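You operate a simulated robot arm through the tools that you are given. There is no shell and no other tool. Be economical: measure what you need, move in short steps, check, and stop when the job is done.

The job below is to be done with a simulated two-armed robot. You get a single attempt, and the scene is never put back.

TASK
On the sorting shelf, fold the yellow towel in half.
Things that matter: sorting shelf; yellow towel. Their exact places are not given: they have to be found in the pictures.

The check looks at the end state, three seconds after you hand in, the way a careful person would. Anything else that was tipped, shoved, dropped, spilled or broken makes it a failure. Flat cloth is picked up by pressing the open fingertips on it (5 to 10 N) and closing them slowly along it; thin cloth reads only 2 to 8 mm in the jaws.

THE ROBOT
Two 7-joint arms with two-finger parallel grippers on one trunk, on a base that drives. Base frame: it is fixed to the floor where the robot stands at the start and does not move with it; the origin is under the middle of the robot, x ahead of it, y to its left, z up. Units: cm, degrees, N and s.
The left shoulder is at the start at [8, 13.1, 94.7], the right one opposite. With the tool pointing down near the work surface each hand reaches from about 40 to 86 cm from the robot's upright axis, wherever it stands, measured 20 degrees to its own side. Places, roughly: sorting shelf [-400, 40, 90]; yellow towel [-400, 25, 100]. Payload 1.57 kg a hand.
Tool frame (each hand has its own): the origin (TCP) lies between the finger pads and is the grasp point; the fingertips stand 3 cm ahead of it; z points along the fingers, y is the line along which they close. The gripper opens to 11 cm. The fingers are 2.4 cm wide and 1.2 cm thick; the gripper's body (4.8 by 11.2 cm) begins 7.8 cm behind the TCP.
Orientation is that of the tool frame in the base frame, as a unit quaternion [x, y, z, w]. With the fingers straight down and closing along the base's y, the tool's x points along the base's -x, its y along +y and its z along -z.

THE INTERFACE
- The arms move only by the tool jog_arm. It takes "left_rows", "right_rows" or both (then of equal length, played together; a hand with none holds still); each is a list of rows, each a list of 7 numbers: the shift along the base's x, y, z in units of 400 mm (1.0 is 400 mm), then the turn, a rotation vector about the base's x, y, z in units of 180 degrees (1.0 is 180 degrees), then the opening, from 0 (shut) to 1 (fully open). In form: [[dx, dy, dz, rx, ry, rz, jaw], ...]. A call has 1 to 8 rows; each row is the pose to reach, as a shift and turn from the pose commanded when the call began. A call with a number of a shift or a turn outside -1 to 1 is refused whole. Each row takes 0.2 s and may step no farther than 5 cm and 8.6 degrees from the row before; otherwise, or with a gripper value out of range, the whole call is refused. A pose out of reach is approached as far as the arm can. The call stops where the force on the tool passes 40 N (or 10 N more than at its start, if that is more) or the arm is blocked; 0.2 s more then pass. Each finger travels about 10.8 cm/s and halts on what it meets, pressing with about 34 N; the grip force reading is that of the motor and also rises with nothing between the fingers. The clock runs only during rows and for 0.2 s after the last one: add rows that repeat a pose to give the fingers time. It gives the time, the measured TCP pose, the force on the tool (base axes), the opening and the grip force at its end, in the units of the frame above (readings bear some noise), with the torque about the TCP (base axes, N m) and any sound that the robot's microphone picked up, and new pictures: "pictures" is both (left out), scene, wrist or none (wrist: the cameras of the hands that moved).
- Cameras (640 x 400 px; columns grow to the right, rows downward): "scene" is now at [-4.51, 0.6, 143.28]; the picture's right is [0.08, -1.00, 0.00], its down [-0.43, -0.03, -0.90] and it looks along [0.90, 0.07, -0.43] (base axes); focal length 257 px, centre (320, 200). "left" rides on the left gripper at [7, -1.6, -14.1] in its tool frame; the picture's right is [0.23, 0.97, 0.00], its down [-0.85, 0.20, -0.48] and it looks along [-0.47, 0.11, 0.88] (tool axes); focal length 222 px, centre (320, 200). "right" rides on the right gripper at [7, 1.6, -14.1] in its tool frame; the picture's right is [-0.23, 0.97, 0.00], its down [-0.86, -0.20, -0.48] and it looks along [-0.47, -0.11, 0.88] (tool axes); focal length 222 px, centre (320, 200).
- roll_base(legs): drives the robot by 1 to 6 legs, each [ahead, left, turn to the left] in cm, cm and degrees, along the robot's own axes; the way and the turn of a leg run together, so that a leg with both is an arc; at most 150 cm and 180 degrees a leg. The arms and the cameras ride along, it lands a little off, and it stops where it bumps. It gives what a move gives, and a new picture of the scene camera.
- aim_head(pan, tilt): turns the head with the scene camera to pan (to the left, within 109 degrees either way) and tilt (down, from -29 to 69), counted from straight ahead of the robot. It gives what a move gives, and a new picture of the scene camera.
- point_at(camera, pixels): for up to 12 pixels [column, row] of the newest picture of that camera ("zoom" is the newest enlarged one), the place [x, y, z] in the base frame of the surface seen there, good to about 0.2 cm. No time passes.
- enlarge(camera, box): a new picture of the part [left, top, right, bottom] of that camera's present view, enlarged. No time passes.
- sign_off(): hands the job in; it is judged then, once.

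Work in short steps. Measure before you move; look again where a grasp or a placing could have gone wrong, and mend it. You have 90 turns and 274 pictures in all, those below and enlarged ones among them. Open the grippers and draw the arms clear of the work before you hand the job in, unless the task says otherwise; then end with one line.

The tools are called after ">>>" by a JSON object that holds its "method" and its "body". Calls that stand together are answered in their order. jog_arm: Moves the arms, as the interface text tells. Its arguments: {"type":"object","properties":{"left_rows":{"type":"array"},"right_rows":{"type":"array"},"pictures":{"type":"string","enum":["both","scene","wrist","none"]}},"required":[]} The other tools are called the same way: roll_base (legs) drives the base; aim_head (pan, tilt) turns the head that bears the scene camera; point_at (camera, pixels) gives the place of the surface under pixels of a picture; enlarge (camera, box) takes an enlarged picture of a part of a camera's view; sign_off () hands the job in.

At the start:

```text
time_s: 0.0
left_position: [59.86, 32.37, 101.42]
left_tcp_rot: [0.0, 1.0, 0.0, 0.0]
left_contact_force: [-0.3, 1.7, 0.2]
left_ft_torque: [0.0, 0.0, -0.01]
left_gripper_width: 10.99
left_grip_force: 0.0
right_position: [51.43, -20.26, 110.44]
right_tcp_rot: [0.0, 1.0, 0.0, 0.0]
right_contact_force: [-0.1, 0.0, -0.3]
right_ft_torque: [0.01, -0.01, -0.01]
right_gripper_width: 11.0
right_grip_force: 0.0
robot x, y, heading: [0.16, 0.09, -0.0]
head pan, tilt: [4.6, 25.5]
```

scene: 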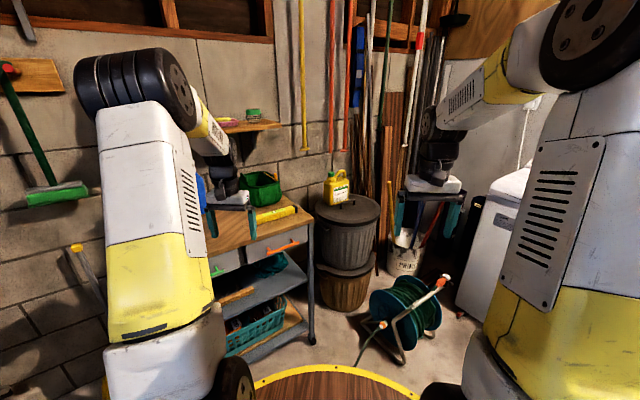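
right: 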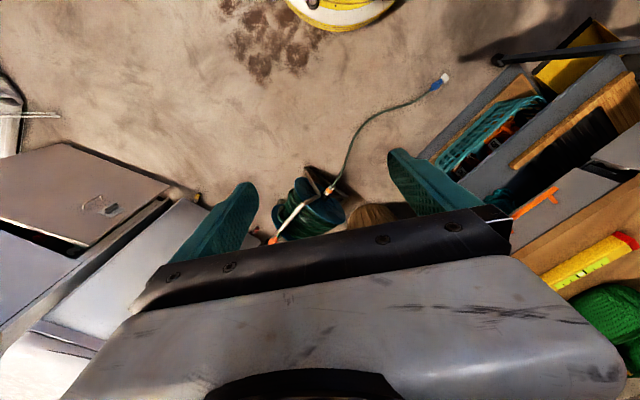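
left: 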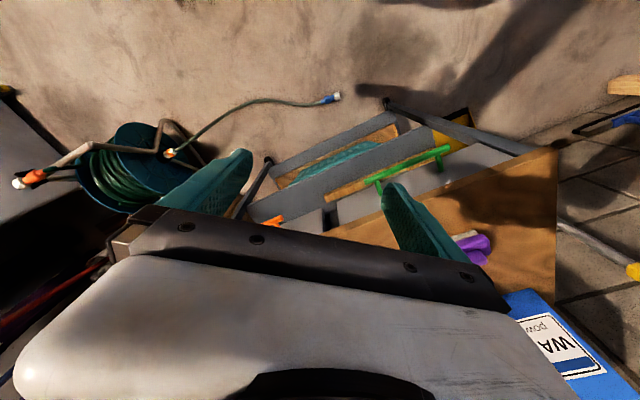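

The sorting shelf is said to be about 4 m behind the robot, so nothing here matters yet. I look back over each side before driving.

>>> {"method": "aim_head", "body": {"pan": 109, "tilt": 20}}

>>> {"method": "aim_head", "body": {"pan": -109, "tilt": 20}}

```text
time_s: 1.8
left_position: [59.78, 32.31, 101.37]
left_tcp_rot: [0.0, 1.0, 0.001, 0.0]
left_contact_force: [-0.1, -0.6, -0.8]
left_ft_torque: [-0.03, 0.0, 0.01]
left_gripper_width: 11.01
left_grip_force: 0.0
right_position: [51.44, -20.19, 110.42]
right_tcp_rot: [0.0, 1.0, 0.0, 0.0]
right_contact_force: [0.1, -0.1, 0.5]
right_ft_torque: [0.03, 0.0, -0.02]
right_gripper_width: 11.02
right_grip_force: 0.0
robot x, y, heading: [-0.21, 0.0, -0.2]
head pan, tilt: [108.9, 20.0]
```

scene: 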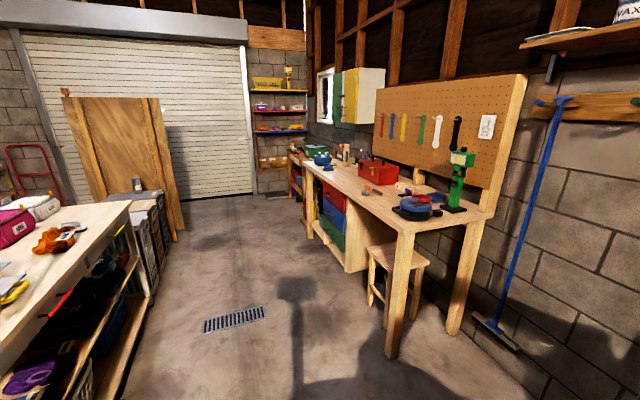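

```text
time_s: 4.9
left_position: [59.8, 32.43, 101.34]
left_tcp_rot: [0.0, 1.0, 0.0, 0.0]
left_contact_force: [-0.4, -0.2, -0.1]
left_ft_torque: [0.0, 0.03, -0.02]
left_gripper_width: 10.99
left_grip_force: 0.0
right_position: [51.56, -20.32, 110.36]
right_tcp_rot: [0.0, 1.0, 0.0, 0.0]
right_contact_force: [-0.2, -0.1, -0.1]
right_ft_torque: [0.01, -0.01, 0.02]
right_gripper_width: 11.01
right_grip_force: 0.2
robot x, y, heading: [0.53, -0.14, -0.1]
head pan, tilt: [-108.9, 20.0]
```

scene: 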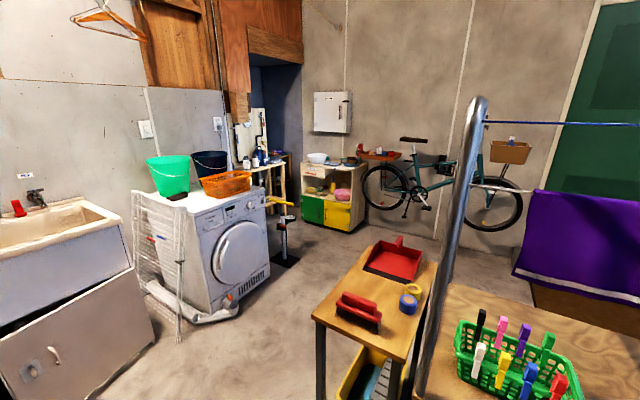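

A counter with a rail stands right behind me. I measure its near parts before turning on the spot.

>>> {"method": "point_at", "body": {"camera": "scene", "pixels": [[318, 318], [378, 248], [460, 290], [425, 385], [470, 300], [240, 220], [90, 270], [600, 240], [355, 310], [480, 105], [600, 125]]}}

>>> {"method": "aim_head", "body": {"pan": 109, "tilt": 30}}

```text
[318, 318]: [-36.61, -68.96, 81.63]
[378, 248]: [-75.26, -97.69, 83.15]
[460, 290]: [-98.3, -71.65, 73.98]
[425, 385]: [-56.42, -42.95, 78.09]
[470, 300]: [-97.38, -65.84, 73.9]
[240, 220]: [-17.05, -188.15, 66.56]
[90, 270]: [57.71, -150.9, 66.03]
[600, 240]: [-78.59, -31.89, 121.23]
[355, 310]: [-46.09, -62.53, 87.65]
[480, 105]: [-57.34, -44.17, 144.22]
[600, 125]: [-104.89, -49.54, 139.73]
```

```text
time_s: 8.1
left_position: [59.85, 32.39, 101.33]
left_tcp_rot: [0.0, 1.0, 0.0, 0.0]
left_contact_force: [0.5, -0.3, 0.3]
left_ft_torque: [0.02, 0.02, -0.02]
left_gripper_width: 10.99
left_grip_force: 0.0
right_position: [51.47, -20.34, 110.43]
right_tcp_rot: [0.0, 1.0, 0.0, 0.0]
right_contact_force: [-0.4, -0.5, -1.3]
right_ft_torque: [-0.02, 0.02, 0.02]
right_gripper_width: 11.0
right_grip_force: 0.1
robot x, y, heading: [-0.11, -0.24, 0.3]
head pan, tilt: [108.9, 30.0]
```

scene: 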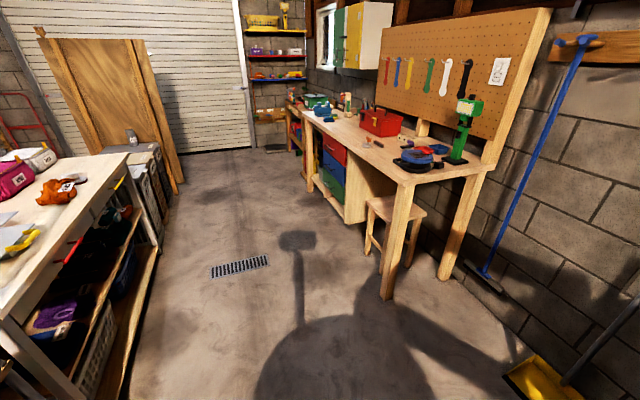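

The island on the left of this picture and the bench on the right bound the aisle leading back. I measure its edges.

>>> {"method": "point_at", "body": {"camera": "scene", "pixels": [[128, 158], [60, 250], [10, 325], [155, 250], [405, 185], [485, 165], [385, 290], [300, 130], [215, 140], [180, 185], [535, 370], [275, 85]]}}

>>> {"method": "aim_head", "body": {"pan": 0, "tilt": 40}}

```text
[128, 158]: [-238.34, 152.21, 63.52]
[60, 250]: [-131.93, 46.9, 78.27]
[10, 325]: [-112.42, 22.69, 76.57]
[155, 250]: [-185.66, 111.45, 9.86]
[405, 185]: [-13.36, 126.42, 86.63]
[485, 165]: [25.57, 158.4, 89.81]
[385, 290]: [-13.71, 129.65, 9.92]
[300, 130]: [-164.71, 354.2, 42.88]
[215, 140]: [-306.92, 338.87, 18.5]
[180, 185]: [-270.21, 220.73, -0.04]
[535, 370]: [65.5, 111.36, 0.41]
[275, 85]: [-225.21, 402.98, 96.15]
```

```text
time_s: 9.9
left_position: [59.69, 32.3, 101.27]
left_tcp_rot: [0.0, 1.0, 0.0, 0.0]
left_contact_force: [-0.4, -1.1, -0.7]
left_ft_torque: [-0.04, -0.01, 0.05]
left_gripper_width: 11.04
left_grip_force: 0.0
right_position: [51.52, -20.23, 110.44]
right_tcp_rot: [0.0, 1.0, 0.0, 0.0]
right_contact_force: [0.4, -0.1, 0.6]
right_ft_torque: [0.01, 0.0, 0.01]
right_gripper_width: 10.98
right_grip_force: 0.0
robot x, y, heading: [0.19, -0.24, -0.2]
head pan, tilt: [0.0, 40.0]
```

scene: 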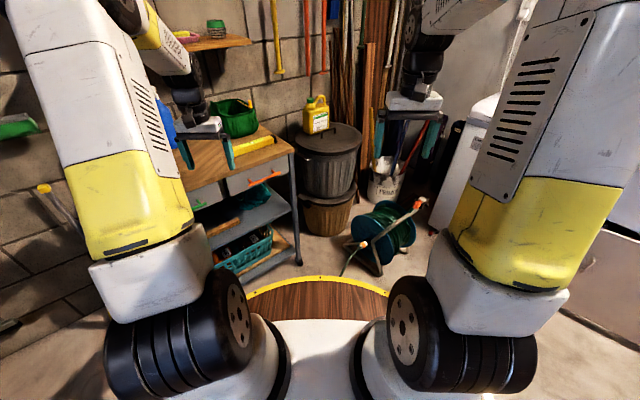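

Nothing stands within about 100 cm on the left side, so I turn 100 degrees left on the spot, which also lets the head see right behind.

>>> {"method": "roll_base", "body": {"legs": [[0, 0, 100]]}}

>>> {"method": "aim_head", "body": {"pan": 75, "tilt": 20}}

>>> {"method": "aim_head", "body": {"pan": 45, "tilt": 15}}

```text
time_s: 14.5
left_position: [-39.9, 55.07, 101.41]
left_tcp_rot: [0.752, -0.66, 0.0, 0.0]
left_contact_force: [0.2, -0.4, -0.1]
left_ft_torque: [0.0, -0.01, 0.03]
left_gripper_width: 10.98
left_grip_force: 0.1
right_position: [13.34, 53.76, 110.3]
right_tcp_rot: [0.752, -0.659, 0.0, 0.0]
right_contact_force: [-0.3, 0.2, -0.5]
right_ft_torque: [-0.01, 0.06, 0.03]
right_gripper_width: 10.98
right_grip_force: 0.0
robot x, y, heading: [0.09, 0.08, 97.4]
head pan, tilt: [0.0, 40.0]
```

scene: 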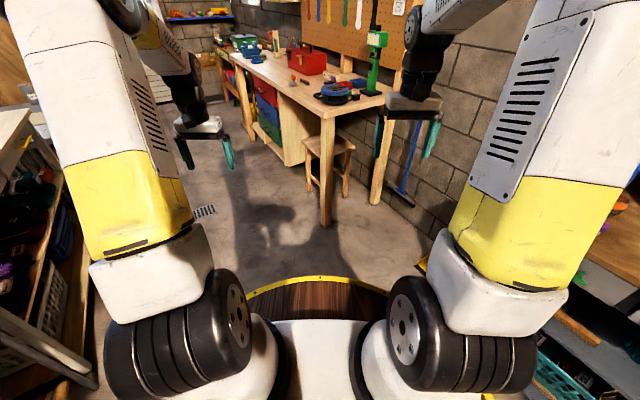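

```text
time_s: 15.9
left_position: [-40.02, 55.0, 101.27]
left_tcp_rot: [0.751, -0.66, -0.001, 0.001]
left_contact_force: [0.1, 0.7, 0.4]
left_ft_torque: [0.03, 0.01, 0.03]
left_gripper_width: 11.0
left_grip_force: 0.1
right_position: [13.33, 53.64, 110.38]
right_tcp_rot: [0.752, -0.659, -0.001, 0.0]
right_contact_force: [-0.4, -0.2, 0.9]
right_ft_torque: [0.04, 0.0, 0.01]
right_gripper_width: 10.99
right_grip_force: 0.2
robot x, y, heading: [0.2, -0.18, 97.3]
head pan, tilt: [75.0, 20.0]
```

scene: 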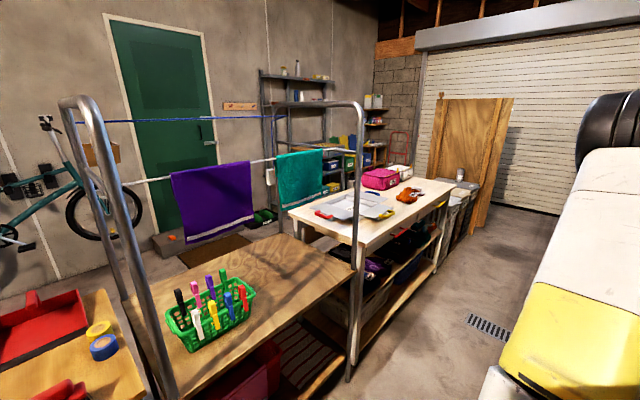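

```text
time_s: 16.9
left_position: [-39.92, 55.05, 101.3]
left_tcp_rot: [0.752, -0.659, 0.0, 0.0]
left_contact_force: [0.1, -0.8, -0.4]
left_ft_torque: [0.01, 0.0, 0.02]
left_gripper_width: 11.0
left_grip_force: 0.1
right_position: [13.49, 53.78, 110.45]
right_tcp_rot: [0.752, -0.659, 0.0, 0.0]
right_contact_force: [-0.9, -0.5, 0.9]
right_ft_torque: [-0.01, -0.01, 0.03]
right_gripper_width: 11.0
right_grip_force: 0.0
robot x, y, heading: [0.11, -0.03, 97.4]
head pan, tilt: [45.0, 15.0]
```

scene: 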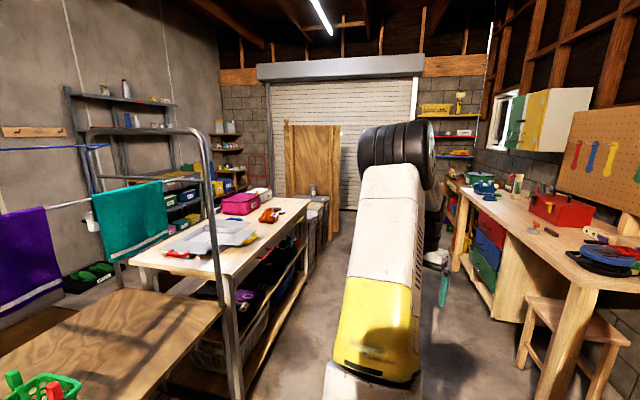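

The grey metal rack on the far wall (col 120, row 150) is likely the sorting shelf. I measure it and the objects around the routes.

>>> {"method": "point_at", "body": {"camera": "scene", "pixels": [[70, 100], [178, 105], [125, 130], [185, 180], [225, 190], [285, 200], [333, 205], [325, 240], [305, 200], [90, 280], [450, 265], [255, 190]]}}

>>> {"method": "enlarge", "body": {"camera": "scene", "box": [50, 70, 290, 220]}}

>>> {"method": "aim_head", "body": {"pan": 85, "tilt": 20}}

```text
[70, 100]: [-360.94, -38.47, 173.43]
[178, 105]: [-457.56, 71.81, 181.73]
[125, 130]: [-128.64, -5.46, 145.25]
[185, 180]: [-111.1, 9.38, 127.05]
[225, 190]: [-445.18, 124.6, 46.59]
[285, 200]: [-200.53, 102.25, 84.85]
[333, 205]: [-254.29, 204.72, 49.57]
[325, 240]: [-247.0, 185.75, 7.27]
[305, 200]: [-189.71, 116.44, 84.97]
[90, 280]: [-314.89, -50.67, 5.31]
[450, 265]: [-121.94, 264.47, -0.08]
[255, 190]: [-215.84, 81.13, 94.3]
```

```text
2.67 times, centred on (170, 145) of scene
```

zoom: 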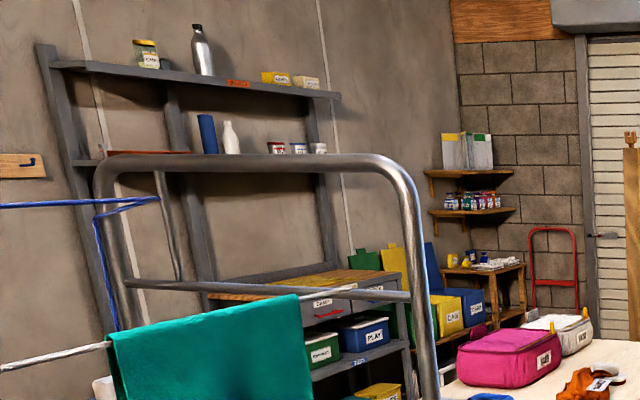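

```text
time_s: 17.9
left_position: [-40.02, 55.11, 101.38]
left_tcp_rot: [0.752, -0.66, 0.0, 0.0]
left_contact_force: [0.3, -0.3, -0.5]
left_ft_torque: [-0.03, 0.01, 0.01]
left_gripper_width: 10.99
left_grip_force: 0.1
right_position: [13.32, 53.65, 110.35]
right_tcp_rot: [0.752, -0.659, -0.001, 0.001]
right_contact_force: [-0.1, 0.4, -0.8]
right_ft_torque: [0.01, -0.02, 0.02]
right_gripper_width: 10.99
right_grip_force: 0.1
robot x, y, heading: [0.07, 0.25, 97.7]
head pan, tilt: [85.0, 20.0]
```

scene: 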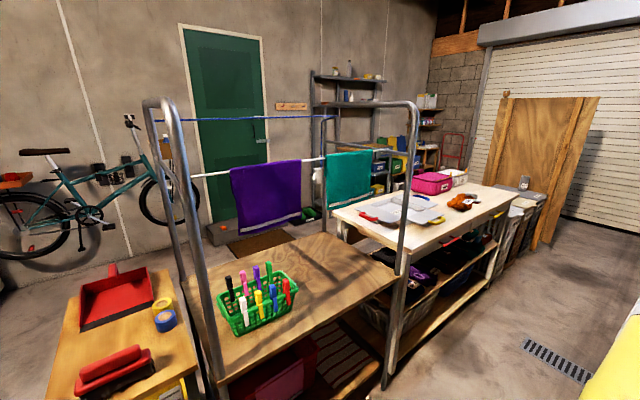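

Two routes: around the red-dustpan table (left) or round the wooden board (right). I measure clearances on both sides.

>>> {"method": "point_at", "body": {"camera": "scene", "pixels": [[65, 285], [150, 272], [60, 250], [185, 240], [310, 230], [130, 250], [30, 230], [225, 225], [265, 245], [552, 240], [598, 100], [610, 220]]}}

>>> {"method": "aim_head", "body": {"pan": 109, "tilt": 30}}

>>> {"method": "aim_head", "body": {"pan": 45, "tilt": 28}}

```text
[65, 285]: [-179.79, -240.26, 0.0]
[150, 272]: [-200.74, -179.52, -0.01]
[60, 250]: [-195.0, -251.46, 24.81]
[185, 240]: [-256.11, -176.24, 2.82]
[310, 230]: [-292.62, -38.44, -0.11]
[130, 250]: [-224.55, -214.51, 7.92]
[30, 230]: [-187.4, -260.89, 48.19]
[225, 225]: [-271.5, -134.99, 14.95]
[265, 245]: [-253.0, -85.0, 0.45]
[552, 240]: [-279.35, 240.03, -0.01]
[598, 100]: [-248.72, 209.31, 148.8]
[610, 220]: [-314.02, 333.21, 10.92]
```

```text
time_s: 18.8
left_position: [-39.98, 55.06, 101.25]
left_tcp_rot: [0.752, -0.66, 0.001, 0.0]
left_contact_force: [0.2, 0.3, -0.4]
left_ft_torque: [0.02, 0.01, -0.03]
left_gripper_width: 10.99
left_grip_force: 0.2
right_position: [13.3, 53.77, 110.37]
right_tcp_rot: [0.752, -0.66, 0.0, -0.001]
right_contact_force: [-0.8, 0.1, 0.0]
right_ft_torque: [0.0, 0.0, 0.03]
right_gripper_width: 11.0
right_grip_force: 0.0
robot x, y, heading: [-0.09, -0.1, 97.5]
head pan, tilt: [108.9, 30.0]
```

scene: 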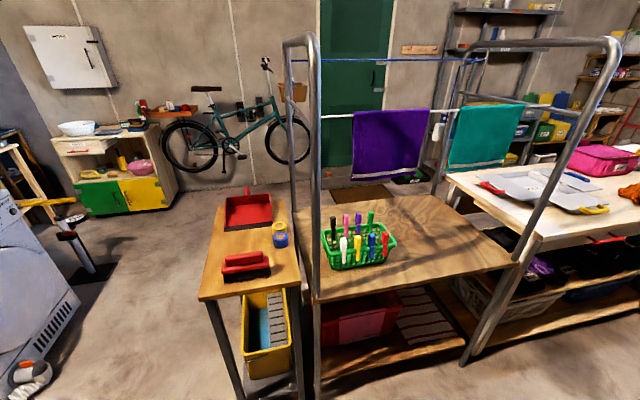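

```text
time_s: 20.2
left_position: [-39.88, 54.98, 101.34]
left_tcp_rot: [0.752, -0.659, -0.001, 0.0]
left_contact_force: [0.1, -0.3, 0.6]
left_ft_torque: [-0.01, 0.02, -0.02]
left_gripper_width: 11.0
left_grip_force: 0.1
right_position: [13.32, 53.61, 110.36]
right_tcp_rot: [0.752, -0.659, 0.0, 0.0]
right_contact_force: [0.1, 0.7, -0.4]
right_ft_torque: [-0.01, 0.03, -0.06]
right_gripper_width: 11.02
right_grip_force: 0.1
robot x, y, heading: [0.21, 0.13, 97.5]
head pan, tilt: [45.0, 28.0]
```

scene: 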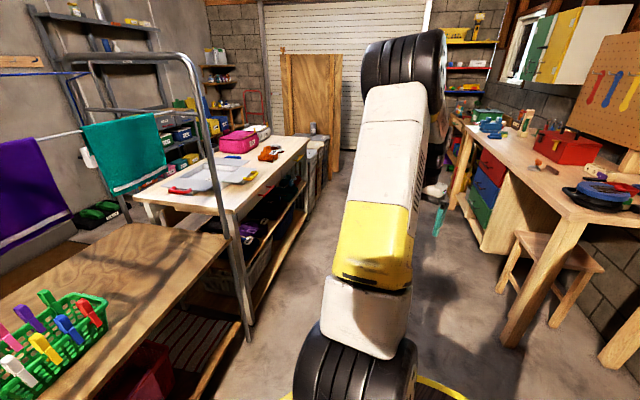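

The left route, between the red-dustpan table and the washer, then along the back wall, looks clear. I check the floor to my rear right (reel, sink) before strafing there.

>>> {"method": "aim_head", "body": {"pan": -109, "tilt": 50}}

```text
time_s: 22.6
left_position: [-39.9, 55.04, 101.39]
left_tcp_rot: [0.752, -0.66, 0.0, 0.001]
left_contact_force: [-0.8, 0.3, 0.7]
left_ft_torque: [0.01, 0.02, -0.01]
left_gripper_width: 11.01
left_grip_force: 0.0
right_position: [13.35, 53.63, 110.44]
right_tcp_rot: [0.752, -0.659, 0.0, 0.001]
right_contact_force: [0.2, 0.1, -0.2]
right_ft_torque: [0.01, 0.02, 0.02]
right_gripper_width: 11.01
right_grip_force: 0.0
robot x, y, heading: [-0.24, -0.26, 97.4]
head pan, tilt: [-108.9, 50.0]
```

scene: 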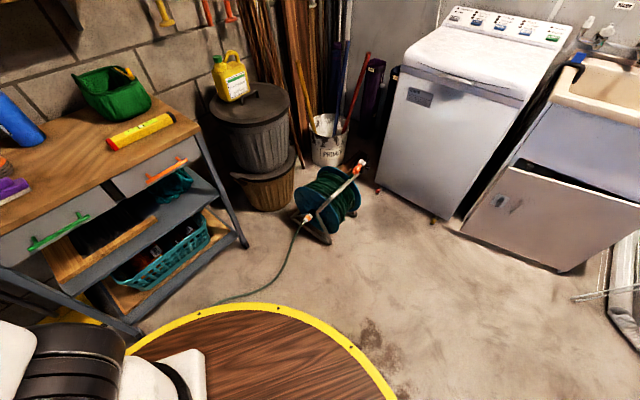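

I measure the round plate, the reel, the hose and the machines.

>>> {"method": "point_at", "body": {"camera": "scene", "pixels": [[265, 305], [380, 380], [250, 350], [325, 240], [240, 295], [285, 250], [560, 270], [440, 220], [605, 300], [245, 240], [140, 330], [600, 240]]}}

```text
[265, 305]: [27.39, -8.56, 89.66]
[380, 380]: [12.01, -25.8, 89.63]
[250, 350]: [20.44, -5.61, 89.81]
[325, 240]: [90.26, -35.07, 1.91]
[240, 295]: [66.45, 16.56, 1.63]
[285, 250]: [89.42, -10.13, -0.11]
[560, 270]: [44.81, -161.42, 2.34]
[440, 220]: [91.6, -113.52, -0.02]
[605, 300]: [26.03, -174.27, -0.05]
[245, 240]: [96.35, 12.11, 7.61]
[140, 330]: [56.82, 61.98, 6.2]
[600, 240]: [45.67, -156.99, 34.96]
```

The disc is my own trunk ring, and the floor to my rear right is free. I strafe there, then turn to face the gap by the washer.

>>> {"method": "roll_base", "body": {"legs": [[-79, -25, 0], [0, 0, 122]]}}

>>> {"method": "aim_head", "body": {"pan": 0, "tilt": 30}}

```text
time_s: 31.9
left_position: [6.5, -135.02, 101.39]
left_tcp_rot: [0.947, 0.32, 0.001, 0.0]
left_contact_force: [1.0, 0.2, 0.2]
left_ft_torque: [0.02, 0.01, 0.03]
left_gripper_width: 11.04
left_grip_force: 0.1
right_position: [-18.59, -88.01, 110.37]
right_tcp_rot: [0.948, 0.319, -0.001, -0.001]
right_contact_force: [0.0, -0.7, -0.4]
right_ft_torque: [-0.02, -0.02, 0.01]
right_gripper_width: 10.99
right_grip_force: 0.0
robot x, y, heading: [34.72, -73.22, -143.0]
head pan, tilt: [-108.9, 50.0]
```

scene: 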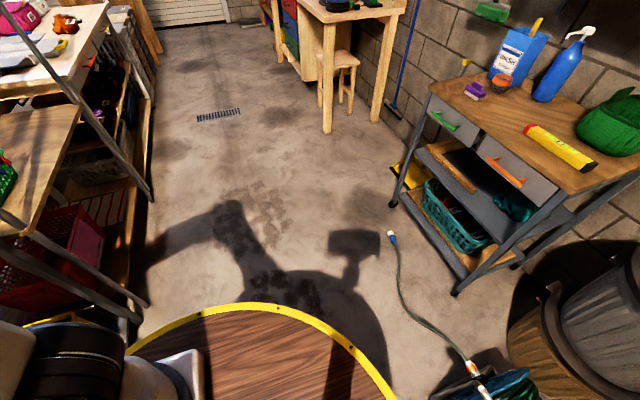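

```text
time_s: 33.8
left_position: [6.6, -135.07, 101.38]
left_tcp_rot: [0.948, 0.319, 0.0, 0.0]
left_contact_force: [-1.0, -0.1, -0.3]
left_ft_torque: [-0.03, 0.01, 0.0]
left_gripper_width: 10.97
left_grip_force: 0.0
right_position: [-18.56, -88.02, 110.35]
right_tcp_rot: [0.948, 0.319, 0.001, 0.0]
right_contact_force: [1.0, 0.3, 0.3]
right_ft_torque: [-0.03, -0.01, 0.01]
right_gripper_width: 10.99
right_grip_force: 0.2
robot x, y, heading: [34.1, -72.89, -142.9]
head pan, tilt: [0.0, 30.0]
```

scene: 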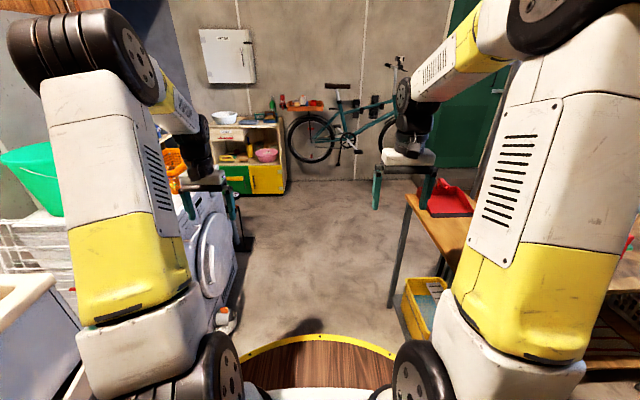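

The gap is ahead; the washer with baskets is at left, close to my left hand. I measure both sides.

>>> {"method": "point_at", "body": {"camera": "scene", "pixels": [[172, 160], [225, 215], [240, 245], [228, 318], [408, 200], [395, 300], [440, 285], [270, 190], [45, 160], [330, 150], [412, 310], [248, 225]]}}

>>> {"method": "aim_head", "body": {"pan": 60, "tilt": 30}}

```text
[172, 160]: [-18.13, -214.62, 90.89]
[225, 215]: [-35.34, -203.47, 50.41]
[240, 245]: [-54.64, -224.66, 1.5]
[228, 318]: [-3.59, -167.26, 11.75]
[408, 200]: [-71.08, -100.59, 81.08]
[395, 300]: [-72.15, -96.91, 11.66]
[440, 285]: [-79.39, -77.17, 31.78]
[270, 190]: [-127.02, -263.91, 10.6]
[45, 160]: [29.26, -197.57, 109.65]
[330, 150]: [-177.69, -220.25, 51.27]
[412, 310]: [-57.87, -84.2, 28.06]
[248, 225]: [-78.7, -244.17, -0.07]
```

```text
time_s: 35.1
left_position: [6.56, -135.0, 101.38]
left_tcp_rot: [0.947, 0.32, -0.001, 0.0]
left_contact_force: [-0.4, -0.1, -1.1]
left_ft_torque: [0.01, -0.02, -0.01]
left_gripper_width: 11.01
left_grip_force: 0.0
right_position: [-18.58, -88.1, 110.43]
right_tcp_rot: [0.948, 0.318, -0.001, 0.0]
right_contact_force: [0.1, -0.9, 0.2]
right_ft_torque: [-0.03, -0.03, 0.0]
right_gripper_width: 10.98
right_grip_force: 0.1
robot x, y, heading: [34.91, -72.91, -142.6]
head pan, tilt: [60.0, 30.0]
```

scene: 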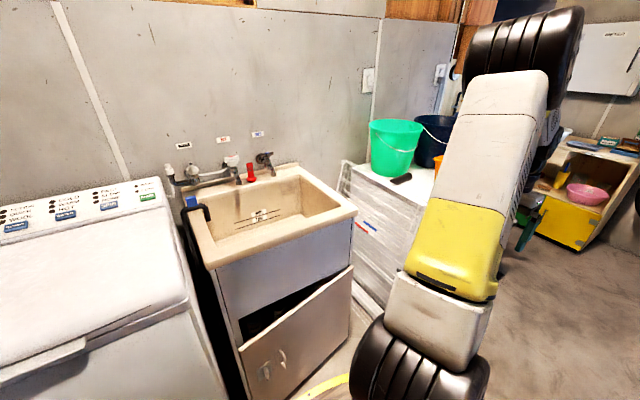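

I check how far my own left arm sticks out sideways.

>>> {"method": "point_at", "body": {"camera": "scene", "pixels": [[370, 370], [415, 280], [475, 60], [560, 60], [440, 180], [430, 380]]}}

```text
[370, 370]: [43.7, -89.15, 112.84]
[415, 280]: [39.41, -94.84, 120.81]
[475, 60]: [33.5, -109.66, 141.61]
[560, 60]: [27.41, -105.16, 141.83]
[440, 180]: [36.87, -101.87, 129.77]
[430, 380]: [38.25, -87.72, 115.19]
```

The left arm sticks out about 40 cm at most, against about 51 cm of free room on the left and 42 on the right. I drive through with a slight left offset.

>>> {"method": "roll_base", "body": {"legs": [[75, 4, 0], [75, 0, 0]]}}

>>> {"method": "aim_head", "body": {"pan": -75, "tilt": 25}}

```text
time_s: 42.9
left_position: [-115.44, -226.29, 101.34]
left_tcp_rot: [0.953, 0.304, 0.0, 0.0]
left_contact_force: [-0.5, 0.3, -0.3]
left_ft_torque: [-0.01, -0.02, 0.02]
left_gripper_width: 11.01
left_grip_force: 0.2
right_position: [-138.91, -178.58, 110.36]
right_tcp_rot: [0.953, 0.304, 0.0, -0.001]
right_contact_force: [-0.9, 0.2, 0.2]
right_ft_torque: [0.0, 0.0, 0.0]
right_gripper_width: 10.99
right_grip_force: 0.0
robot x, y, heading: [-84.96, -165.27, -144.6]
head pan, tilt: [60.0, 30.0]
```

scene: 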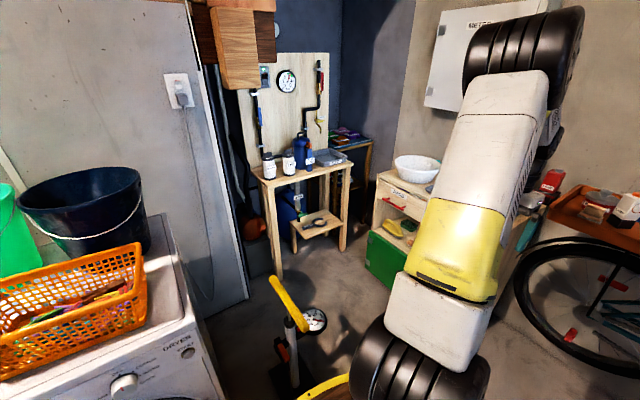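

```text
time_s: 45.0
left_position: [-115.45, -226.37, 101.32]
left_tcp_rot: [0.953, 0.304, -0.001, 0.0]
left_contact_force: [0.0, -0.1, -0.7]
left_ft_torque: [0.04, -0.05, -0.01]
left_gripper_width: 10.99
left_grip_force: 0.0
right_position: [-139.05, -178.58, 110.45]
right_tcp_rot: [0.953, 0.304, 0.0, 0.0]
right_contact_force: [-0.2, 0.9, 1.0]
right_ft_torque: [0.04, 0.01, -0.04]
right_gripper_width: 10.99
right_grip_force: 0.0
robot x, y, heading: [-85.22, -165.29, -144.7]
head pan, tilt: [-75.0, 25.0]
```

scene: 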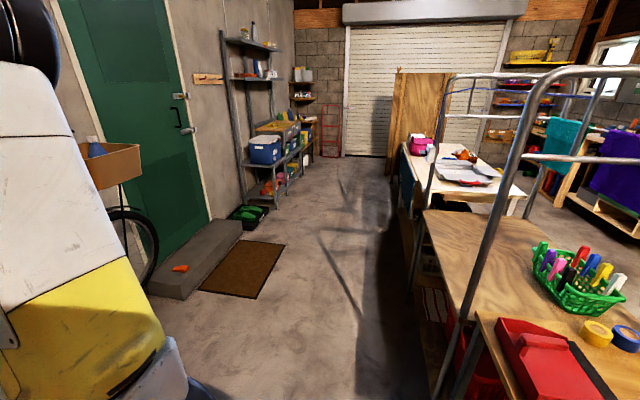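

The back aisle is clear and the rack is at cols 225-300. I measure the rack, the bike basket, the step and the island edge, and zoom on the shelf.

>>> {"method": "point_at", "body": {"camera": "scene", "pixels": [[140, 165], [215, 250], [240, 220], [268, 208], [310, 165], [252, 165], [285, 125], [320, 120], [402, 150], [425, 215], [440, 380], [245, 40]]}}

>>> {"method": "enlarge", "body": {"camera": "scene", "box": [200, 20, 440, 210]}}

```text
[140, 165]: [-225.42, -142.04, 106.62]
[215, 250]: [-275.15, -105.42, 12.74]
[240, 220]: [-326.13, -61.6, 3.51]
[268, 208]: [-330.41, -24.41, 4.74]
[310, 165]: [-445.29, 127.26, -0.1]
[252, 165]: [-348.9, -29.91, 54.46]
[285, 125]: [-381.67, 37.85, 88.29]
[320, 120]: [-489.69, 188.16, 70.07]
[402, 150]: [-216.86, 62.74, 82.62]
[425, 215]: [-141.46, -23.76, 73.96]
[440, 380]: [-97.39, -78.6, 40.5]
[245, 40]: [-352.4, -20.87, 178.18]
```

```text
2.11 times, centred on (320, 115) of scene
```

zoom: 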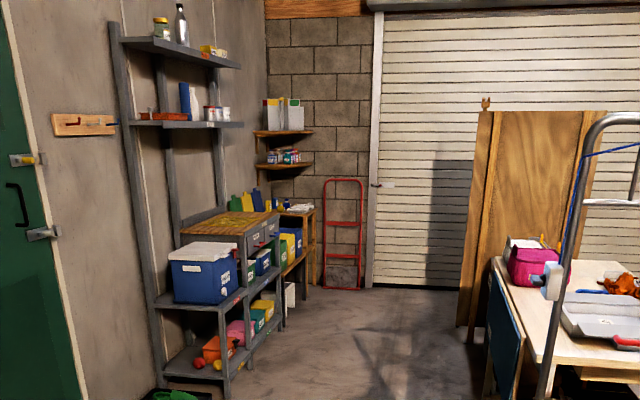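

The towel lies on the wooden drawer top of the rack at about [-385, 35, 89]. I turn right 85 degrees to face along the aisle.

>>> {"method": "roll_base", "body": {"legs": [[0, 0, -85]]}}

>>> {"method": "aim_head", "body": {"pan": 0, "tilt": 30}}

```text
time_s: 49.0
left_position: [-148.95, -141.22, 101.42]
left_tcp_rot: [0.91, -0.415, 0.0, 0.0]
left_contact_force: [0.7, -0.9, 0.8]
left_ft_torque: [0.0, 0.01, 0.0]
left_gripper_width: 10.99
left_grip_force: 0.1
right_position: [-103.7, -113.12, 110.48]
right_tcp_rot: [0.91, -0.414, -0.001, 0.0]
right_contact_force: [0.4, -0.8, -0.9]
right_ft_torque: [0.0, 0.01, -0.03]
right_gripper_width: 11.01
right_grip_force: 0.1
robot x, y, heading: [-85.39, -165.13, 130.9]
head pan, tilt: [-75.0, 25.0]
```

scene: 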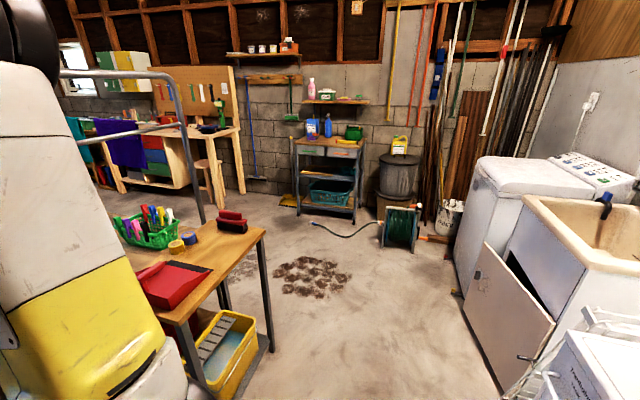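

```text
time_s: 50.5
left_position: [-148.94, -141.39, 101.38]
left_tcp_rot: [0.91, -0.415, 0.0, 0.0]
left_contact_force: [-0.6, 0.7, 0.0]
left_ft_torque: [0.04, -0.01, -0.01]
left_gripper_width: 10.99
left_grip_force: 0.1
right_position: [-103.7, -113.11, 110.3]
right_tcp_rot: [0.91, -0.415, 0.001, 0.0]
right_contact_force: [-0.5, 0.1, -0.6]
right_ft_torque: [0.01, -0.02, -0.01]
right_gripper_width: 11.0
right_grip_force: 0.1
robot x, y, heading: [-85.34, -165.28, 131.4]
head pan, tilt: [0.0, 30.0]
```

scene: 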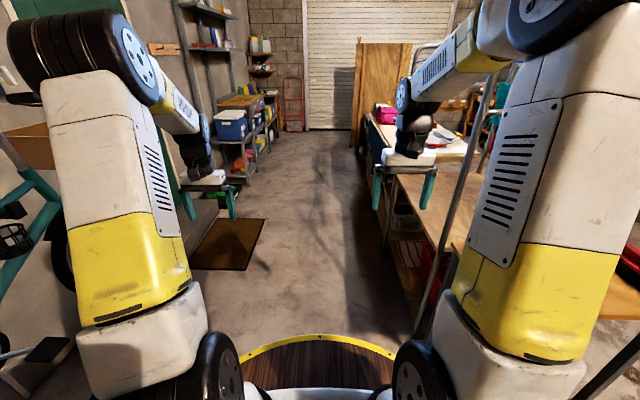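

The aisle ahead is free. I shift 12 cm left, away from the rack post, and drive ahead.

>>> {"method": "roll_base", "body": {"legs": [[0, 12, 0], [130, 0, 0]]}}

>>> {"method": "roll_base", "body": {"legs": [[130, 0, 0]]}}

>>> {"method": "aim_head", "body": {"pan": 55, "tilt": 25}}

```text
time_s: 57.9
left_position: [-246.25, -53.72, 101.26]
left_tcp_rot: [0.916, -0.401, 0.0, 0.0]
left_contact_force: [-0.9, -0.1, 0.5]
left_ft_torque: [0.0, 0.01, 0.01]
left_gripper_width: 10.99
left_grip_force: 0.1
right_position: [-201.8, -24.05, 110.32]
right_tcp_rot: [0.917, -0.4, -0.001, 0.001]
right_contact_force: [0.4, -0.4, 0.4]
right_ft_torque: [0.02, 0.01, -0.01]
right_gripper_width: 11.01
right_grip_force: 0.0
robot x, y, heading: [-181.57, -75.8, 132.8]
head pan, tilt: [0.0, 30.0]
```

scene: 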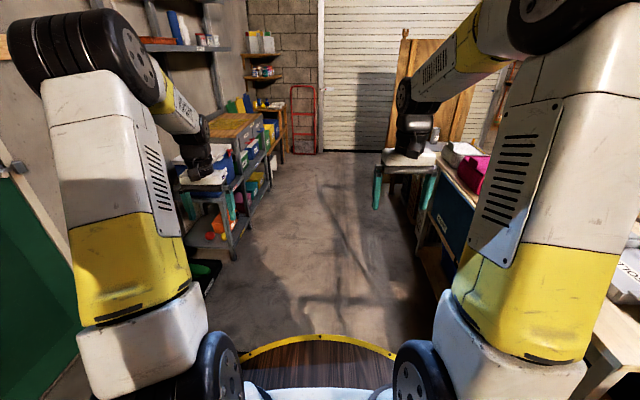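

```text
time_s: 64.5
left_position: [-334.8, 42.45, 101.39]
left_tcp_rot: [0.916, -0.401, 0.0, 0.001]
left_contact_force: [0.2, -0.2, -0.4]
left_ft_torque: [0.02, 0.0, -0.01]
left_gripper_width: 11.04
left_grip_force: 0.0
right_position: [-290.54, 72.08, 110.41]
right_tcp_rot: [0.916, -0.402, 0.0, 0.0]
right_contact_force: [0.5, -0.1, 0.3]
right_ft_torque: [-0.01, 0.02, -0.03]
right_gripper_width: 11.01
right_grip_force: 0.0
robot x, y, heading: [-270.51, 20.36, 132.8]
head pan, tilt: [0.0, 30.0]
```

scene: 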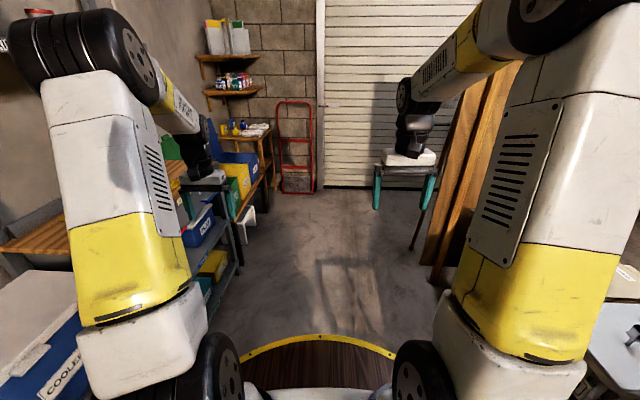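

```text
time_s: 65.7
left_position: [-334.82, 42.51, 101.31]
left_tcp_rot: [0.916, -0.401, 0.0, 0.0]
left_contact_force: [-0.3, 0.6, 0.3]
left_ft_torque: [0.0, -0.02, 0.03]
left_gripper_width: 11.0
left_grip_force: 0.0
right_position: [-290.54, 72.04, 110.31]
right_tcp_rot: [0.916, -0.401, 0.001, 0.0]
right_contact_force: [0.4, 0.1, -0.2]
right_ft_torque: [0.02, -0.01, 0.0]
right_gripper_width: 11.03
right_grip_force: 0.0
robot x, y, heading: [-270.65, 20.23, 132.5]
head pan, tilt: [55.0, 25.0]
```

scene: 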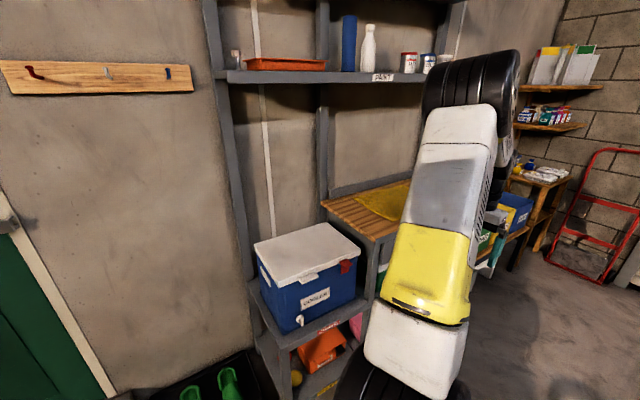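

The towel is partly hidden by my left elbow (col 385, row 200). I measure the drawer top, upper shelf and cooler.

>>> {"method": "point_at", "body": {"camera": "scene", "pixels": [[385, 205], [365, 190], [375, 240], [330, 205], [395, 235], [400, 83], [235, 78], [345, 248], [300, 285], [370, 60], [395, 215], [415, 85]]}}

```text
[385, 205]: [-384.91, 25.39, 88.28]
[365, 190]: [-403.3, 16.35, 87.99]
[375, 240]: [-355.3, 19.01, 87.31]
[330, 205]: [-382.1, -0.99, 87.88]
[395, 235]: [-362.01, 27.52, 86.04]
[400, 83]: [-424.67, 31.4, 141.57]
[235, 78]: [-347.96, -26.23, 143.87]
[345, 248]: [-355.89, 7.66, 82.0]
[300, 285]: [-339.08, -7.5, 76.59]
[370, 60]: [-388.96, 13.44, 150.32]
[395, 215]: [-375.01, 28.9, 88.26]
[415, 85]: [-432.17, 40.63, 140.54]
```

I drive 95 cm on, shifting 12 cm away from the rack for a safe turn, then turn left to face it.

>>> {"method": "roll_base", "body": {"legs": [[95, -15, 0], [0, 0, 90]]}}

>>> {"method": "aim_head", "body": {"pan": 0, "tilt": 35}}

```text
time_s: 74.4
left_position: [-350.24, 37.44, 101.44]
left_tcp_rot: [0.944, 0.33, 0.0, 0.0]
left_contact_force: [0.0, -0.5, 0.5]
left_ft_torque: [0.01, -0.03, -0.02]
left_gripper_width: 11.0
left_grip_force: 0.1
right_position: [-376.28, 83.96, 110.4]
right_tcp_rot: [0.944, 0.33, 0.0, 0.0]
right_contact_force: [0.5, -1.1, -0.3]
right_ft_torque: [0.04, 0.02, -0.02]
right_gripper_width: 11.0
right_grip_force: 0.0
robot x, y, heading: [-323.43, 100.17, -141.5]
head pan, tilt: [55.0, 25.0]
```

scene: 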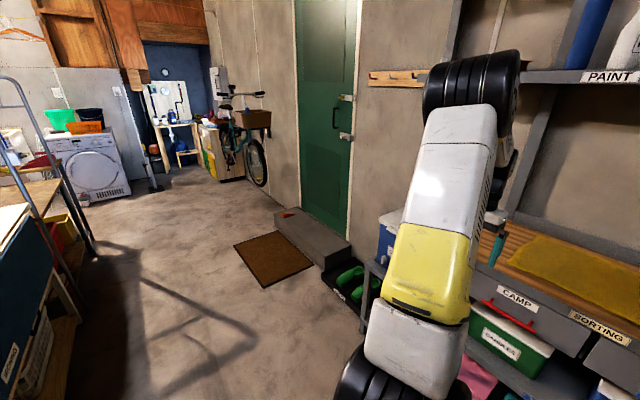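

```text
time_s: 75.6
left_position: [-350.22, 37.39, 101.27]
left_tcp_rot: [0.944, 0.329, -0.001, 0.0]
left_contact_force: [0.1, 0.0, -0.6]
left_ft_torque: [0.04, 0.02, 0.03]
left_gripper_width: 11.0
left_grip_force: 0.0
right_position: [-376.27, 83.97, 110.37]
right_tcp_rot: [0.944, 0.329, 0.0, 0.0]
right_contact_force: [-0.7, 0.3, 0.4]
right_ft_torque: [-0.05, -0.01, 0.04]
right_gripper_width: 10.99
right_grip_force: 0.1
robot x, y, heading: [-323.24, 100.09, -141.5]
head pan, tilt: [0.0, 35.0]
```

scene: 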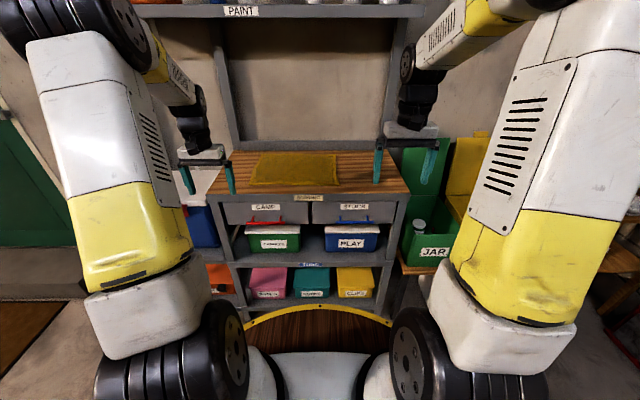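

The towel lies flat in the middle of the wooden top (cols 250-338, rows 152-187). I measure its corners and the top's edges.

>>> {"method": "point_at", "body": {"camera": "scene", "pixels": [[258, 154], [334, 155], [338, 184], [252, 185], [295, 168], [228, 154], [395, 154], [215, 192], [408, 192], [310, 195], [310, 12], [230, 12]]}}

>>> {"method": "enlarge", "body": {"camera": "scene", "box": [195, 130, 425, 210]}}

```text
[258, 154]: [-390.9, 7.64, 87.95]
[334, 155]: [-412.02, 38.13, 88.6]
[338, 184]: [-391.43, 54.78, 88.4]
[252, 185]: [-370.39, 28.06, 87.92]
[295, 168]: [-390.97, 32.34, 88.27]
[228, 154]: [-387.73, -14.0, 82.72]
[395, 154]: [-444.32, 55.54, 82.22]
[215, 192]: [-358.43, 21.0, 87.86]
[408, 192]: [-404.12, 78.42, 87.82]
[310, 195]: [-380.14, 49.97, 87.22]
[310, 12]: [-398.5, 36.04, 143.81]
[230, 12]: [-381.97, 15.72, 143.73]
```

```text
2.78 times, centred on (310, 170) of scene
```

zoom: 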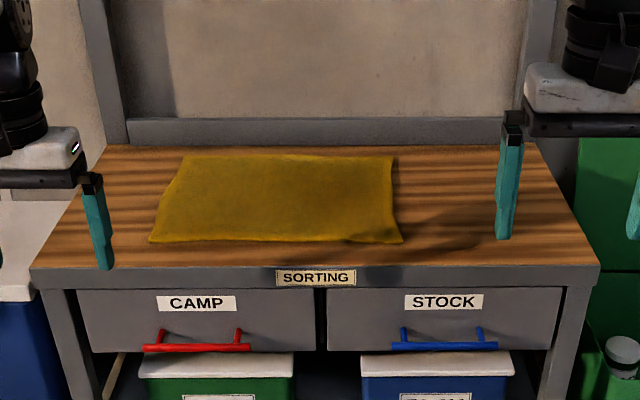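

Towel corners are about [-370,28], [-391,55] (front) and [-391,8], [-412,38] (back), lying square to my heading. I move 25 cm ahead and 11 cm left so both front corners and the back edge are in reach.

>>> {"method": "roll_base", "body": {"legs": [[25, 11, 0]]}}

>>> {"method": "aim_head", "body": {"pan": 0, "tilt": 48}}

```text
time_s: 77.5
left_position: [-362.48, 13.79, 101.43]
left_tcp_rot: [0.944, 0.331, 0.001, 0.0]
left_contact_force: [0.0, 0.0, -0.2]
left_ft_torque: [0.01, 0.01, 0.0]
left_gripper_width: 11.01
left_grip_force: 0.0
right_position: [-388.64, 60.21, 110.35]
right_tcp_rot: [0.944, 0.331, -0.001, 0.0]
right_contact_force: [-0.2, -0.1, -0.1]
right_ft_torque: [0.01, 0.0, 0.0]
right_gripper_width: 11.02
right_grip_force: 0.1
robot x, y, heading: [-336.07, 76.83, -141.4]
head pan, tilt: [0.0, 35.0]
```

scene: 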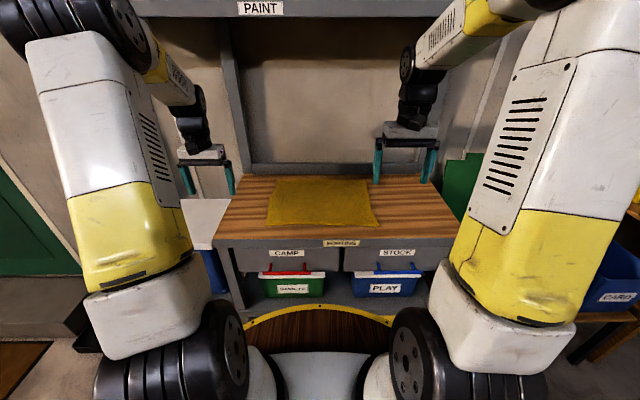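

```text
time_s: 78.3
left_position: [-362.29, 13.83, 101.35]
left_tcp_rot: [0.944, 0.331, 0.0, 0.0]
left_contact_force: [-0.6, -0.5, 0.5]
left_ft_torque: [0.04, 0.01, -0.01]
left_gripper_width: 11.0
left_grip_force: 0.0
right_position: [-388.69, 60.19, 110.33]
right_tcp_rot: [0.944, 0.33, 0.0, 0.0]
right_contact_force: [0.0, -0.1, 1.1]
right_ft_torque: [0.01, 0.01, -0.02]
right_gripper_width: 11.01
right_grip_force: 0.1
robot x, y, heading: [-335.82, 76.33, -141.6]
head pan, tilt: [0.0, 48.0]
```

scene: 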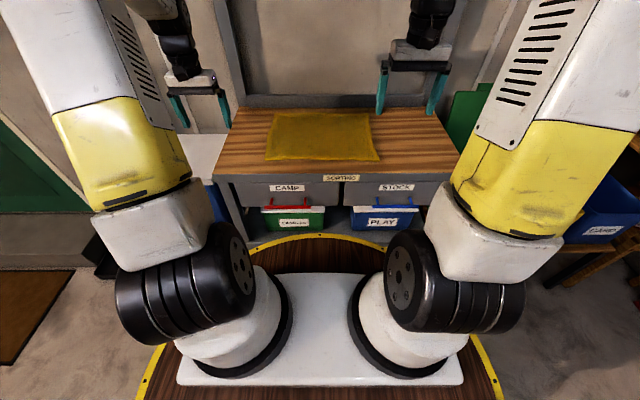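

Good position. I measure the towel again precisely on an enlarged view.

>>> {"method": "enlarge", "body": {"camera": "scene", "box": [210, 90, 450, 190]}}

```text
2.67 times, centred on (330, 140) of scene
```

zoom: 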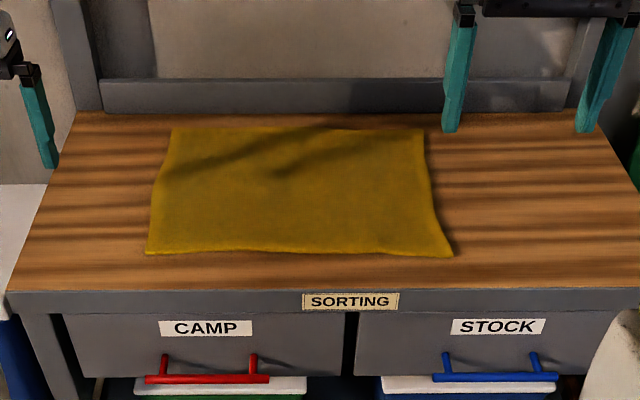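

>>> {"method": "point_at", "body": {"camera": "zoom", "pixels": [[148, 250], [200, 250], [300, 247], [400, 250], [450, 254], [173, 131], [420, 131], [300, 130], [300, 190], [155, 190], [436, 195], [300, 265]]}}

```text
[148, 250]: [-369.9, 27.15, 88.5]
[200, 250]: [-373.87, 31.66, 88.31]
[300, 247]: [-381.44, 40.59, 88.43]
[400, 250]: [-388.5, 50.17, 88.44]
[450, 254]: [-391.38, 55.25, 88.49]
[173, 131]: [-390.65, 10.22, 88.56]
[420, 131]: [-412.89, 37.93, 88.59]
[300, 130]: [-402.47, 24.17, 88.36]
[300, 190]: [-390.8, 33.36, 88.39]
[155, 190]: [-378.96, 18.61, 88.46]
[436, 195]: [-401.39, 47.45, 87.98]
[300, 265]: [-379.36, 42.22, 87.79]
```

Front edge runs [-370,27]–[-391,55] at z≈88.4, towel is 35.5×27 cm. I bring both hands above the two front corners with jaws 4 cm open, fingertips about 5 cm over the cloth.

>>> {"method": "jog_arm", "body": {"left_rows": [[-0.055, 0.079, -0.027, 0, 0, 0, 0.364], [-0.109, 0.158, -0.054, 0, 0, 0, 0.364], [-0.164, 0.237, -0.081, 0, 0, 0, 0.364], [-0.218, 0.316, -0.108, 0, 0, 0, 0.364], [-0.2725, 0.395, -0.135, 0, 0, 0, 0.364]], "right_rows": [[-0.008, -0.045, -0.072, 0, 0, 0, 0.364], [-0.016, -0.09, -0.144, 0, 0, 0, 0.364], [-0.025, -0.135, -0.216, 0, 0, 0, 0.364], [-0.033, -0.18, -0.288, 0, 0, 0, 0.364], [-0.041, -0.225, -0.359, 0, 0, 0, 0.364]]}}

```text
time_s: 79.5
left_position: [-373.19, 29.89, 95.75]
left_tcp_rot: [0.943, 0.332, 0.001, -0.001]
left_contact_force: [0.5, 0.3, 0.6]
left_ft_torque: [0.0, 0.05, -0.02]
left_gripper_width: 3.99
left_grip_force: 0.1
right_position: [-390.51, 51.26, 95.93]
right_tcp_rot: [0.944, 0.331, -0.001, 0.0]
right_contact_force: [-0.7, -0.1, 0.5]
right_ft_torque: [0.01, -0.01, -0.03]
right_gripper_width: 4.01
right_grip_force: 0.1
robot x, y, heading: [-335.89, 76.73, -141.4]
head pan, tilt: [0.0, 48.0]
```

scene: 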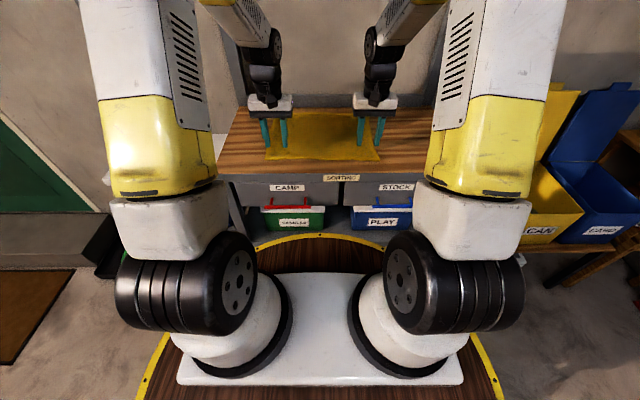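
right: 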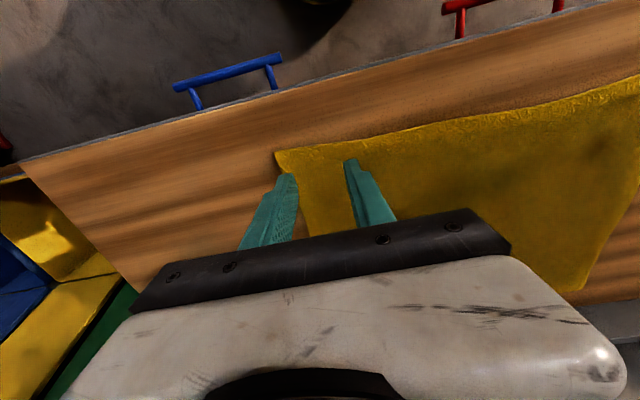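
left: 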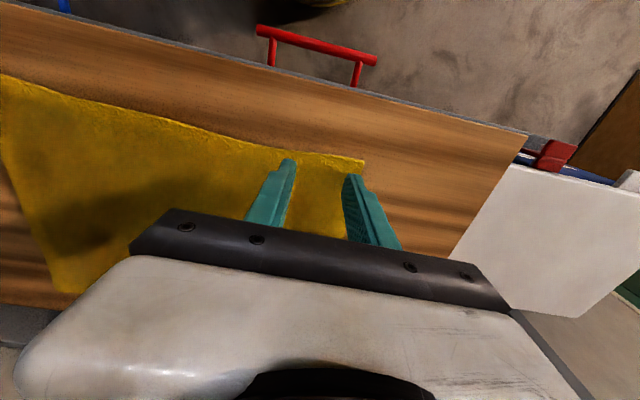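

Both fingertip pairs hang over the front corners. I lower to contact in small steps.

>>> {"method": "jog_arm", "body": {"left_rows": [[0, 0, -0.05, 0, 0, 0, 0.364], [0, 0, -0.1, 0, 0, 0, 0.364], [0, 0, -0.112, 0, 0, 0, 0.364]], "right_rows": [[0, 0, -0.05, 0, 0, 0, 0.364], [0, 0, -0.1, 0, 0, 0, 0.364], [0, 0, -0.115, 0, 0, 0, 0.364]], "pictures": "wrist"}}

```text
time_s: 80.3
left_position: [-373.25, 29.74, 91.38]
left_tcp_rot: [0.944, 0.33, 0.0, 0.0]
left_contact_force: [-0.3, 0.2, 2.1]
left_ft_torque: [-0.04, 0.01, 0.01]
left_gripper_width: 4.04
left_grip_force: 0.0
right_position: [-390.31, 51.32, 91.44]
right_tcp_rot: [0.944, 0.331, 0.0, 0.0]
right_contact_force: [-0.4, 0.2, 1.9]
right_ft_torque: [-0.01, 0.01, 0.04]
right_gripper_width: 4.01
right_grip_force: 0.2
robot x, y, heading: [-335.39, 76.29, -141.3]
head pan, tilt: [0.0, 48.0]
```

right: 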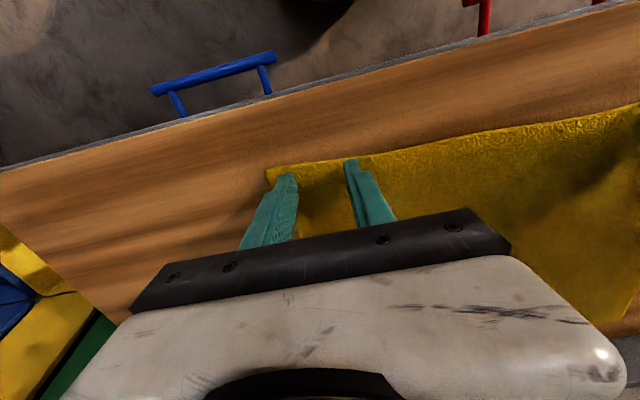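
left: 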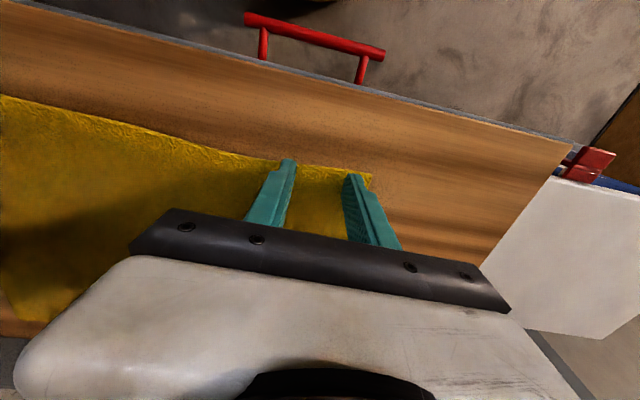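

Both read about 2 N, tips right at the front edge. I press slightly more and read the force before closing.

>>> {"method": "jog_arm", "body": {"left_rows": [[0, 0, -0.006, 0, 0, 0, 0.364], [0, 0, -0.006, 0, 0, 0, 0.364]], "right_rows": [[0, 0, -0.006, 0, 0, 0, 0.364], [0, 0, -0.006, 0, 0, 0, 0.364]], "pictures": "none"}}

```text
time_s: 80.9
left_position: [-373.32, 29.57, 91.3]
left_tcp_rot: [0.944, 0.33, -0.001, 0.0]
left_contact_force: [4.8, 0.1, 15.8]
left_ft_torque: [-0.09, -0.13, 0.03]
left_gripper_width: 4.02
left_grip_force: 0.2
right_position: [-390.28, 51.23, 91.45]
right_tcp_rot: [0.944, 0.33, 0.0, 0.001]
right_contact_force: [-1.9, 2.2, 8.1]
right_ft_torque: [0.03, 0.14, 0.02]
right_gripper_width: 3.98
right_grip_force: 0.0
robot x, y, heading: [-335.39, 76.25, -141.6]
head pan, tilt: [0.0, 48.0]
```

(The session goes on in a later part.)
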